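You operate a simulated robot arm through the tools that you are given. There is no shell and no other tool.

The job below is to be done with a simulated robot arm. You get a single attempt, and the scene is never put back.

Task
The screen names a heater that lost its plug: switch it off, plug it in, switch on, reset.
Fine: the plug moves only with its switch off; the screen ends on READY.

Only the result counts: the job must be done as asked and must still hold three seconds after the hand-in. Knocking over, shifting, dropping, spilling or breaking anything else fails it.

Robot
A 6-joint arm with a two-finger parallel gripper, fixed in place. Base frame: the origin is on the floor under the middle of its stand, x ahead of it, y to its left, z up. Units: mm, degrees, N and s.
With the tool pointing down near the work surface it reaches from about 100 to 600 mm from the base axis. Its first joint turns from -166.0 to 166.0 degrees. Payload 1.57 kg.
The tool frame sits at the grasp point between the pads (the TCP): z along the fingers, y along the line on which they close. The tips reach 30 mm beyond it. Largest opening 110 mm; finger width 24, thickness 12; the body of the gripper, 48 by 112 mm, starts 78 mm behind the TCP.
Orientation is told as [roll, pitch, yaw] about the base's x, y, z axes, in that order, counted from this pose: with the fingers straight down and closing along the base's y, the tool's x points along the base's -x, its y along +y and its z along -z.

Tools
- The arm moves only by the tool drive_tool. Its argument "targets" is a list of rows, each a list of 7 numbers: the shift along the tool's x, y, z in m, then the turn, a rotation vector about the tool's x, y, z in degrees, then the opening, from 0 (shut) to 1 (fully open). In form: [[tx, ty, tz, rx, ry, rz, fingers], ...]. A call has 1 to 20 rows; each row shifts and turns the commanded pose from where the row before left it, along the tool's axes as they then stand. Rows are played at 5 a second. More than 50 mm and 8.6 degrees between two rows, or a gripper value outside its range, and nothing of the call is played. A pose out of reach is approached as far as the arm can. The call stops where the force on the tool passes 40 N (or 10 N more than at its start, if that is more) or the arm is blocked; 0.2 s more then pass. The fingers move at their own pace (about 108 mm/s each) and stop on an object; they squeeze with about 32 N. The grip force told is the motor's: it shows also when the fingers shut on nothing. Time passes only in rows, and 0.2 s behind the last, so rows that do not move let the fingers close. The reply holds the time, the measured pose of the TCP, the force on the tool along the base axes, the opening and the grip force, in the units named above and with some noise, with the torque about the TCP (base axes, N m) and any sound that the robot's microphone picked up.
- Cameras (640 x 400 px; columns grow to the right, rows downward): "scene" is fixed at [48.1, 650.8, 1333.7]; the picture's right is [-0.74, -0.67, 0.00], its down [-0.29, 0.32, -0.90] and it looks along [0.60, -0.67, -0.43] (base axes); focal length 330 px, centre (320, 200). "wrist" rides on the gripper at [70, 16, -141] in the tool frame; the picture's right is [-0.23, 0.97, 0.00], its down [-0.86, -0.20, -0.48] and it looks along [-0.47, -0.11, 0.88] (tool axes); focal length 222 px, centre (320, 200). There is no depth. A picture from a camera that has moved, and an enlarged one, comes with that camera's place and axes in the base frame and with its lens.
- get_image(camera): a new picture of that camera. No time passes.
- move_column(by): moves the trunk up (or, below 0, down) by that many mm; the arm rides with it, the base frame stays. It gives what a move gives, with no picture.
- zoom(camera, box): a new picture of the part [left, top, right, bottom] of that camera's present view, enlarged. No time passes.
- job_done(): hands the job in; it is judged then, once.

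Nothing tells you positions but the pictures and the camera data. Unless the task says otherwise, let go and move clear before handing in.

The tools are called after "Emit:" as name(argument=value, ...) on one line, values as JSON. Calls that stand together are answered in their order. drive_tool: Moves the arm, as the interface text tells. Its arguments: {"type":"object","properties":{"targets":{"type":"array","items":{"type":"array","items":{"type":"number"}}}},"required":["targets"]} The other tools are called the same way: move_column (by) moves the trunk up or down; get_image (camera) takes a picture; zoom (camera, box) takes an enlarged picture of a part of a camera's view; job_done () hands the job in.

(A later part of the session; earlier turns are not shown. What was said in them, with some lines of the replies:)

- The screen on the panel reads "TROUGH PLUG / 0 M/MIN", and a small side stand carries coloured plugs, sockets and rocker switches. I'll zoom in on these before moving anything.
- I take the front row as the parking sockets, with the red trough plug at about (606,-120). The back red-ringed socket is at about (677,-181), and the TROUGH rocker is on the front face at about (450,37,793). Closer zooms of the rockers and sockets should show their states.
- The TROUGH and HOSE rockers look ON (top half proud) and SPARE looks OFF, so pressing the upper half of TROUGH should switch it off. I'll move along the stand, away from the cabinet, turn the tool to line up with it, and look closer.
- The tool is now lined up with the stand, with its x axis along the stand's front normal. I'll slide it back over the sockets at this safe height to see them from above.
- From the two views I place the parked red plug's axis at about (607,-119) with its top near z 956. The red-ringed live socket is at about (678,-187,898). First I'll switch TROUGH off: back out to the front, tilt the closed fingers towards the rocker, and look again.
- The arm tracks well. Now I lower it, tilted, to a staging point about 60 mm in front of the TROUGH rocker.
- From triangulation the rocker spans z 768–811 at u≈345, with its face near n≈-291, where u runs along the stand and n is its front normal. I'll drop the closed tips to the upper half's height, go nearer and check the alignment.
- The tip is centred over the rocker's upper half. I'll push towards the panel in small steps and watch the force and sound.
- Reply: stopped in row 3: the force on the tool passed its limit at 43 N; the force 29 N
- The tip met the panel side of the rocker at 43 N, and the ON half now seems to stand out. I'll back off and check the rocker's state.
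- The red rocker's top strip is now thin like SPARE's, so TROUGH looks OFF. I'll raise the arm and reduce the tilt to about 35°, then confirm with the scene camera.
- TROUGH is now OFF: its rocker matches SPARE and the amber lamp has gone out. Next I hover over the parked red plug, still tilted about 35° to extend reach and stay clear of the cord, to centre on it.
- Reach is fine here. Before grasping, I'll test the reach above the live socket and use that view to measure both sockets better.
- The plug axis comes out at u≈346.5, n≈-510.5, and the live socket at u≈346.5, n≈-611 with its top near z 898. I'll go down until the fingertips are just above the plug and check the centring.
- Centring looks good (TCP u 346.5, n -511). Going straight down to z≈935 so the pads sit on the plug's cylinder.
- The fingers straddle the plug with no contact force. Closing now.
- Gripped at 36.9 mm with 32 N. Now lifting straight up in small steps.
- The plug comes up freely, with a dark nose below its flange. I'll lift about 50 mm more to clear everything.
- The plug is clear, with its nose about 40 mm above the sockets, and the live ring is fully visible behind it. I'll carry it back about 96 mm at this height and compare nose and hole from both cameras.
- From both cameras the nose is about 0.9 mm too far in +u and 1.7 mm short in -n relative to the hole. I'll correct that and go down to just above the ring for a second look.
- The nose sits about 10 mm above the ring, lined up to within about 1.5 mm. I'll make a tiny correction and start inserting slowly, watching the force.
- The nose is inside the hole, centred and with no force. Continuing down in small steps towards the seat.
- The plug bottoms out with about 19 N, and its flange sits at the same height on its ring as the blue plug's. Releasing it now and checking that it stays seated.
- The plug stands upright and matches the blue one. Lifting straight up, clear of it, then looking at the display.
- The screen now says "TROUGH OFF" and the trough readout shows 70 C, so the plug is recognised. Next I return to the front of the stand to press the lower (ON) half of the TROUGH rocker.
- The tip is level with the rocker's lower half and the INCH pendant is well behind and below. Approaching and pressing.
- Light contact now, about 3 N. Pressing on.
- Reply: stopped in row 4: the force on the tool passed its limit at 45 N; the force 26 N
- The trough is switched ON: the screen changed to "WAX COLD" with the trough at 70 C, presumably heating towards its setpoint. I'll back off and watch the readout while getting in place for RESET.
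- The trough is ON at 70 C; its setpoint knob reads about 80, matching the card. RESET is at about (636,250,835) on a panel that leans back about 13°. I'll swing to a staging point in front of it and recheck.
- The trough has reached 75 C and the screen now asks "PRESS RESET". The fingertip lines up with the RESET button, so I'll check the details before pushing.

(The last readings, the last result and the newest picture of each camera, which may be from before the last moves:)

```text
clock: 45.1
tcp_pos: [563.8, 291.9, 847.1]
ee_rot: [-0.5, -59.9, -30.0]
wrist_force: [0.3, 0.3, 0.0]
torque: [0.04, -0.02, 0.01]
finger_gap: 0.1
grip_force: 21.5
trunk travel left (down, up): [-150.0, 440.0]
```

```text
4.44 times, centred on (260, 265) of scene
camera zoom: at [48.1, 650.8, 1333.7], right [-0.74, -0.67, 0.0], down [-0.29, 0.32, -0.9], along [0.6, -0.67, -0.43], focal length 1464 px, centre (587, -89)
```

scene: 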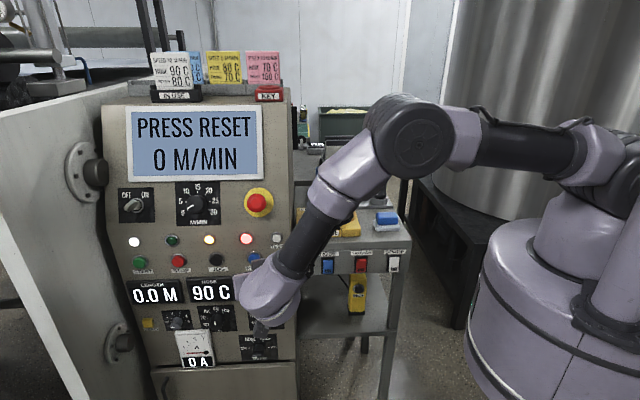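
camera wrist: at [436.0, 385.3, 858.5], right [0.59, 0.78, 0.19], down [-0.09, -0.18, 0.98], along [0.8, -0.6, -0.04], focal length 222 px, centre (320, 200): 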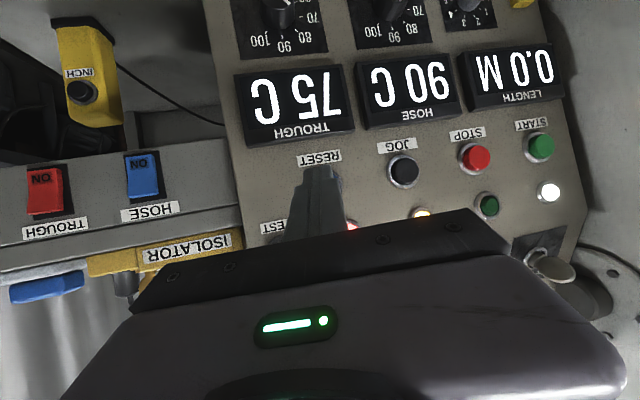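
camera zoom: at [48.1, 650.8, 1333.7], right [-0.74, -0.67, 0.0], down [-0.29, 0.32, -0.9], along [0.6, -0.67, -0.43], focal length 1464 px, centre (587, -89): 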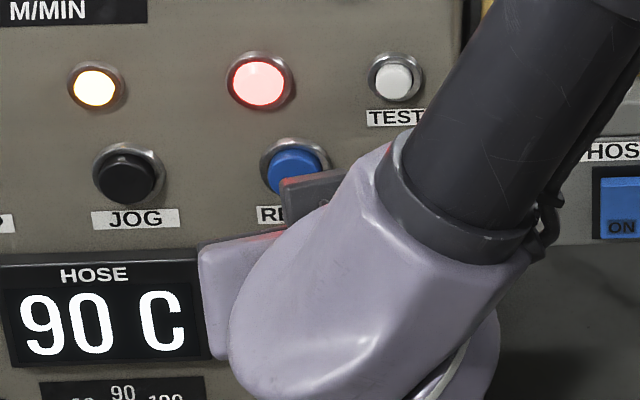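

RESET sits straight ahead of the tip, about 55 mm off. Advancing most of the way and then pressing gently.

Emit:
drive_tool(targets=[[-0.0058, 0, 0.0131, 0, 0, 0, 0], [-0.0058, 0, 0.0131, 0, 0, 0, 0], [-0.0058, 0, 0.0131, 0, 0, 0, 0], [0, 0, 0, 0, 0, 0, 0]])

Emit:
zoom(camera="wrist", box=[240, 120, 420, 240])

Emit:
zoom(camera="scene", box=[200, 220, 320, 310])

```text
clock: 46.1
tcp_pos: [599.3, 269.6, 843.9]
ee_rot: [-0.6, -59.9, -30.0]
wrist_force: [0.0, 0.1, -0.7]
torque: [0.0, -0.01, 0.0]
finger_gap: 0.1
grip_force: 21.5
trunk travel left (down, up): [-150.0, 440.0]
```

```text
3.33 times, centred on (330, 180) of wrist
camera zoom: at [472.7, 363.1, 854.4], right [0.59, 0.78, 0.19], down [-0.09, -0.18, 0.98], along [0.8, -0.6, -0.04], focal length 740 px, centre (287, 267)
```

zoom: 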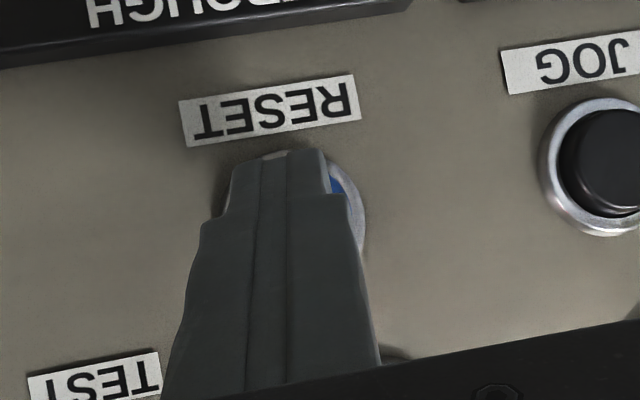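

```text
4.44 times, centred on (260, 265) of scene
camera zoom: at [48.1, 650.8, 1333.7], right [-0.74, -0.67, 0.0], down [-0.29, 0.32, -0.9], along [0.6, -0.67, -0.43], focal length 1464 px, centre (587, -89)
```

zoom: 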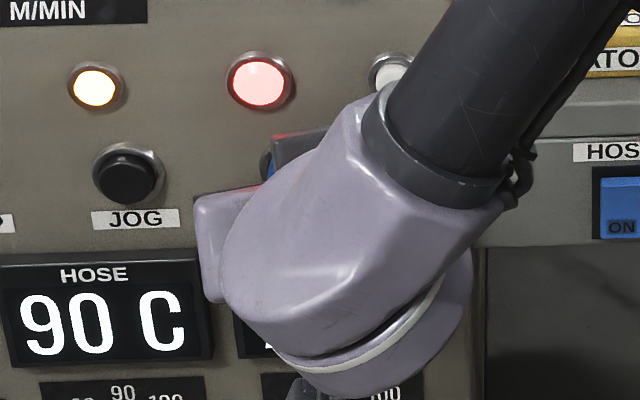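

The tip is centred over the RESET bezel. Pressing in 1.5 mm steps.

Emit:
drive_tool(targets=[[-0.00075, 0, 0.0013, 0, 0, 0, 0], [-0.00075, 0, 0.0013, 0, 0, 0, 0], [-0.00075, 0, 0.0013, 0, 0, 0, 0], [-0.00075, 0, 0.0013, 0, 0, 0, 0], [-0.00075, 0, 0.0013, 0, 0, 0, 0], [-0.00075, 0, 0.0013, 0, 0, 0, 0]])

Emit:
get_image(camera="scene")

Emit:
zoom(camera="wrist", box=[240, 120, 420, 240])

```text
clock: 47.5
tcp_pos: [607.5, 265.6, 844.3]
ee_rot: [-0.4, -59.9, -30.0]
wrist_force: [-4.5, 3.4, -0.9]
torque: [0.01, 0.04, -0.05]
finger_gap: 0.0
grip_force: 21.4
trunk travel left (down, up): [-150.0, 440.0]
heard: click
```

```text
taken
```

scene: 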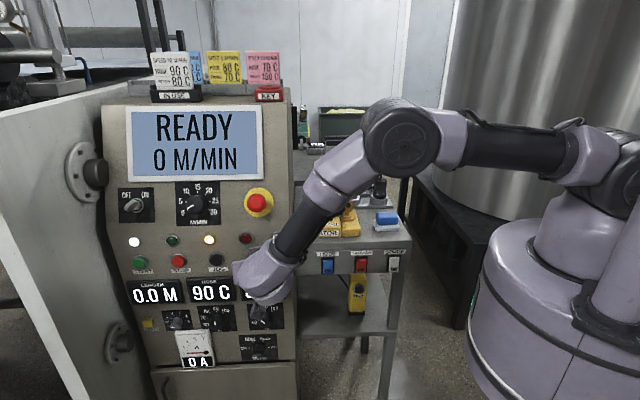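

```text
3.33 times, centred on (330, 180) of wrist
camera zoom: at [479.2, 358.7, 855.1], right [0.59, 0.78, 0.19], down [-0.09, -0.18, 0.98], along [0.8, -0.6, -0.04], focal length 740 px, centre (287, 267)
```

zoom: 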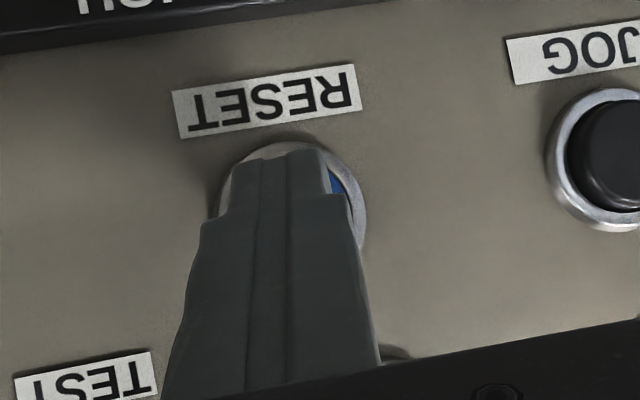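

A click sounded, the screen shows READY and the red lamp is out. I'll back straight off from the button and move clear.

Emit:
drive_tool(targets=[[0.0025, 0, -0.0043, 0, 0, 0, 0], [0.01, 0, -0.0173, 0, 0, 0, 0], [0.0175, 0, -0.0303, 0, 0, 0, 0], [0.02, 0, -0.0346, 0, 0, 0, 0], [0.02, -0.02, -0.0346, 0, 0, 0, 0], [0, -0.045, 0, 0, 0, 0, 0], [0, -0.045, 0, 0, 0, 0, 0], [-0.035, -0.02, -0.02, 0, 0, 0, 0], [-0.035, 0, -0.02, 0, 0, 0, 0], [-0.035, 0, -0.02, 0, 0, 0, 0], [0, 0, 0, 0, 0, 0, 0]])

Emit:
get_image(camera="scene")

Emit:
zoom(camera="scene", box=[290, 150, 410, 290])

Emit:
zoom(camera="scene", box=[110, 100, 300, 310])

```text
clock: 49.9
tcp_pos: [422.3, 223.9, 965.8]
ee_rot: [-0.5, -59.9, -30.0]
wrist_force: [0.3, -0.4, 0.0]
torque: [-0.01, 0.01, 0.03]
finger_gap: 0.0
grip_force: 21.0
trunk travel left (down, up): [-150.0, 440.0]
```

```text
taken
```

scene: 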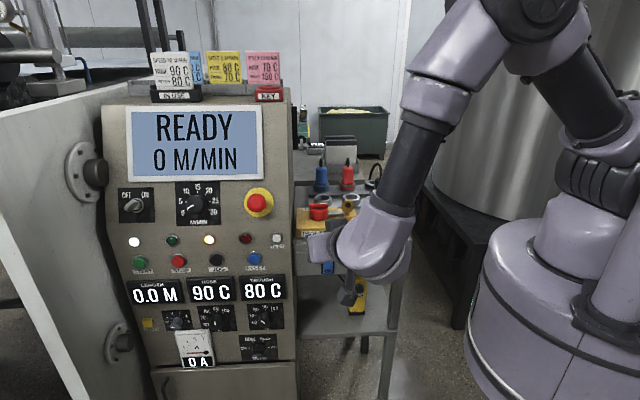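

```text
2.86 times, centred on (350, 220) of scene
camera zoom: at [48.1, 650.8, 1333.7], right [-0.74, -0.67, 0.0], down [-0.29, 0.32, -0.9], along [0.6, -0.67, -0.43], focal length 942 px, centre (234, 143)
```

zoom: 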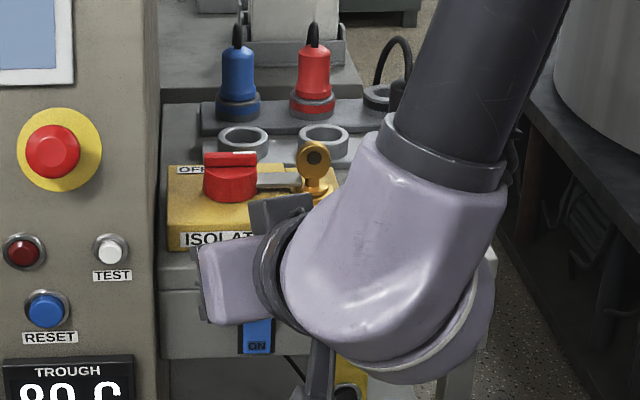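

```text
1.90 times, centred on (205, 205) of scene
camera zoom: at [48.1, 650.8, 1333.7], right [-0.74, -0.67, 0.0], down [-0.29, 0.32, -0.9], along [0.6, -0.67, -0.43], focal length 628 px, centre (539, 190)
```

zoom: 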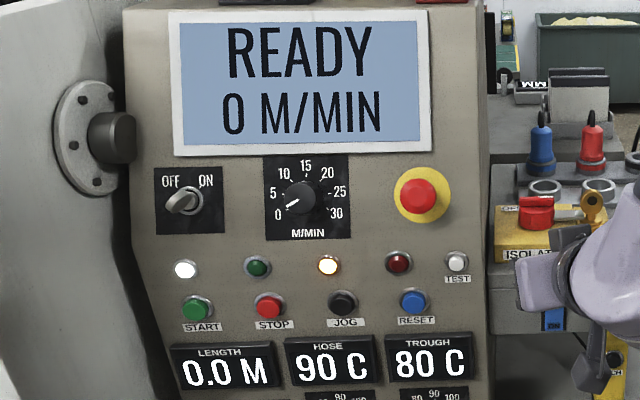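

The screen holds READY with the trough at 80 C. I'll raise the arm fully clear and check that everything is stable and undisturbed before handing in.

Emit:
drive_tool(targets=[[-0.0368, 0, -0.021, 0, 0, 0, 0.2], [-0.0368, 0, -0.021, 0, 0, 0, 0.3], [-0.0368, 0, -0.021, 0, 0, 0, 0.3], [-0.0368, 0, -0.021, 0, 0, 0, 0.3], [-0.0368, 0, -0.021, 0, 0, 0, 0.3], [0, 0, 0, 0, 0, 0, 0.3], [0, 0, 0, 0, 0, 0, 0.3], [0, 0, 0, 0, 0, 0, 0.3], [0, 0, 0, 0, 0, 0, 0.3], [0, 0, 0, 0, 0, 0, 0.3], [0, 0, 0, 0, 0, 0, 0.3], [0, 0, 0, 0, 0, 0, 0.3], [0, 0, 0, 0, 0, 0, 0.3], [0, 0, 0, 0, 0, 0, 0.3], [0, 0, 0, 0, 0, 0, 0.3]])

Emit:
get_image(camera="scene")

Emit:
zoom(camera="scene", box=[290, 150, 410, 310])

```text
clock: 53.1
tcp_pos: [422.2, 225.8, 1177.6]
ee_rot: [-0.5, -59.9, -30.0]
wrist_force: [-0.9, -0.2, 0.0]
torque: [-0.03, 0.02, 0.01]
finger_gap: 32.9
grip_force: 0.0
trunk travel left (down, up): [-150.0, 440.0]
```

```text
taken
```

scene: 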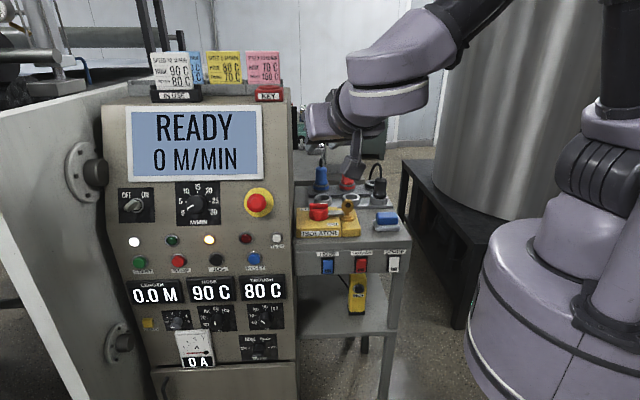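

```text
2.50 times, centred on (350, 230) of scene
camera zoom: at [48.1, 650.8, 1333.7], right [-0.74, -0.67, 0.0], down [-0.29, 0.32, -0.9], along [0.6, -0.67, -0.43], focal length 824 px, centre (245, 125)
```

zoom: 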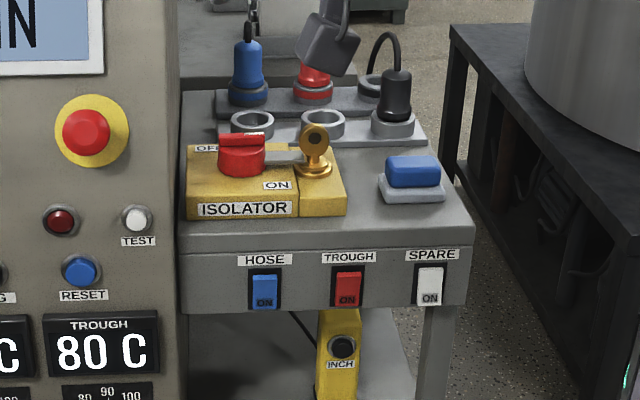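

The screen has stayed on READY for several seconds: TROUGH is ON, the red plug is in its live socket, and nothing else has moved. The gripper is empty and clear, so I'm handing in.

Emit:
job_done()

```text
The job is handed in.
```

The job is done and handed in: the screen reads READY, and it had held there for several seconds before the hand-in.

- **Fault:** the screen named the trough heater ("TROUGH PLUG"). Its red plug was sitting in a front-row parking socket.
- **Switch off:** I pressed the TROUGH rocker to OFF before touching the plug. The amber lamp went out.
- **Plug in:** I moved the red plug to the red-ringed socket and seated it level with the blue one. The screen changed to "TROUGH OFF".
- **Switch on:** with the rocker back ON, the screen showed "WAX COLD". When the trough reached 75 C it asked for "PRESS RESET".
- **Reset:** RESET clicked, the red lamp went out and the screen turned to READY. The trough has since reached 80 C, matching the card in use.

In the last pictures nothing else had shifted. The gripper is empty and clear of the bench.
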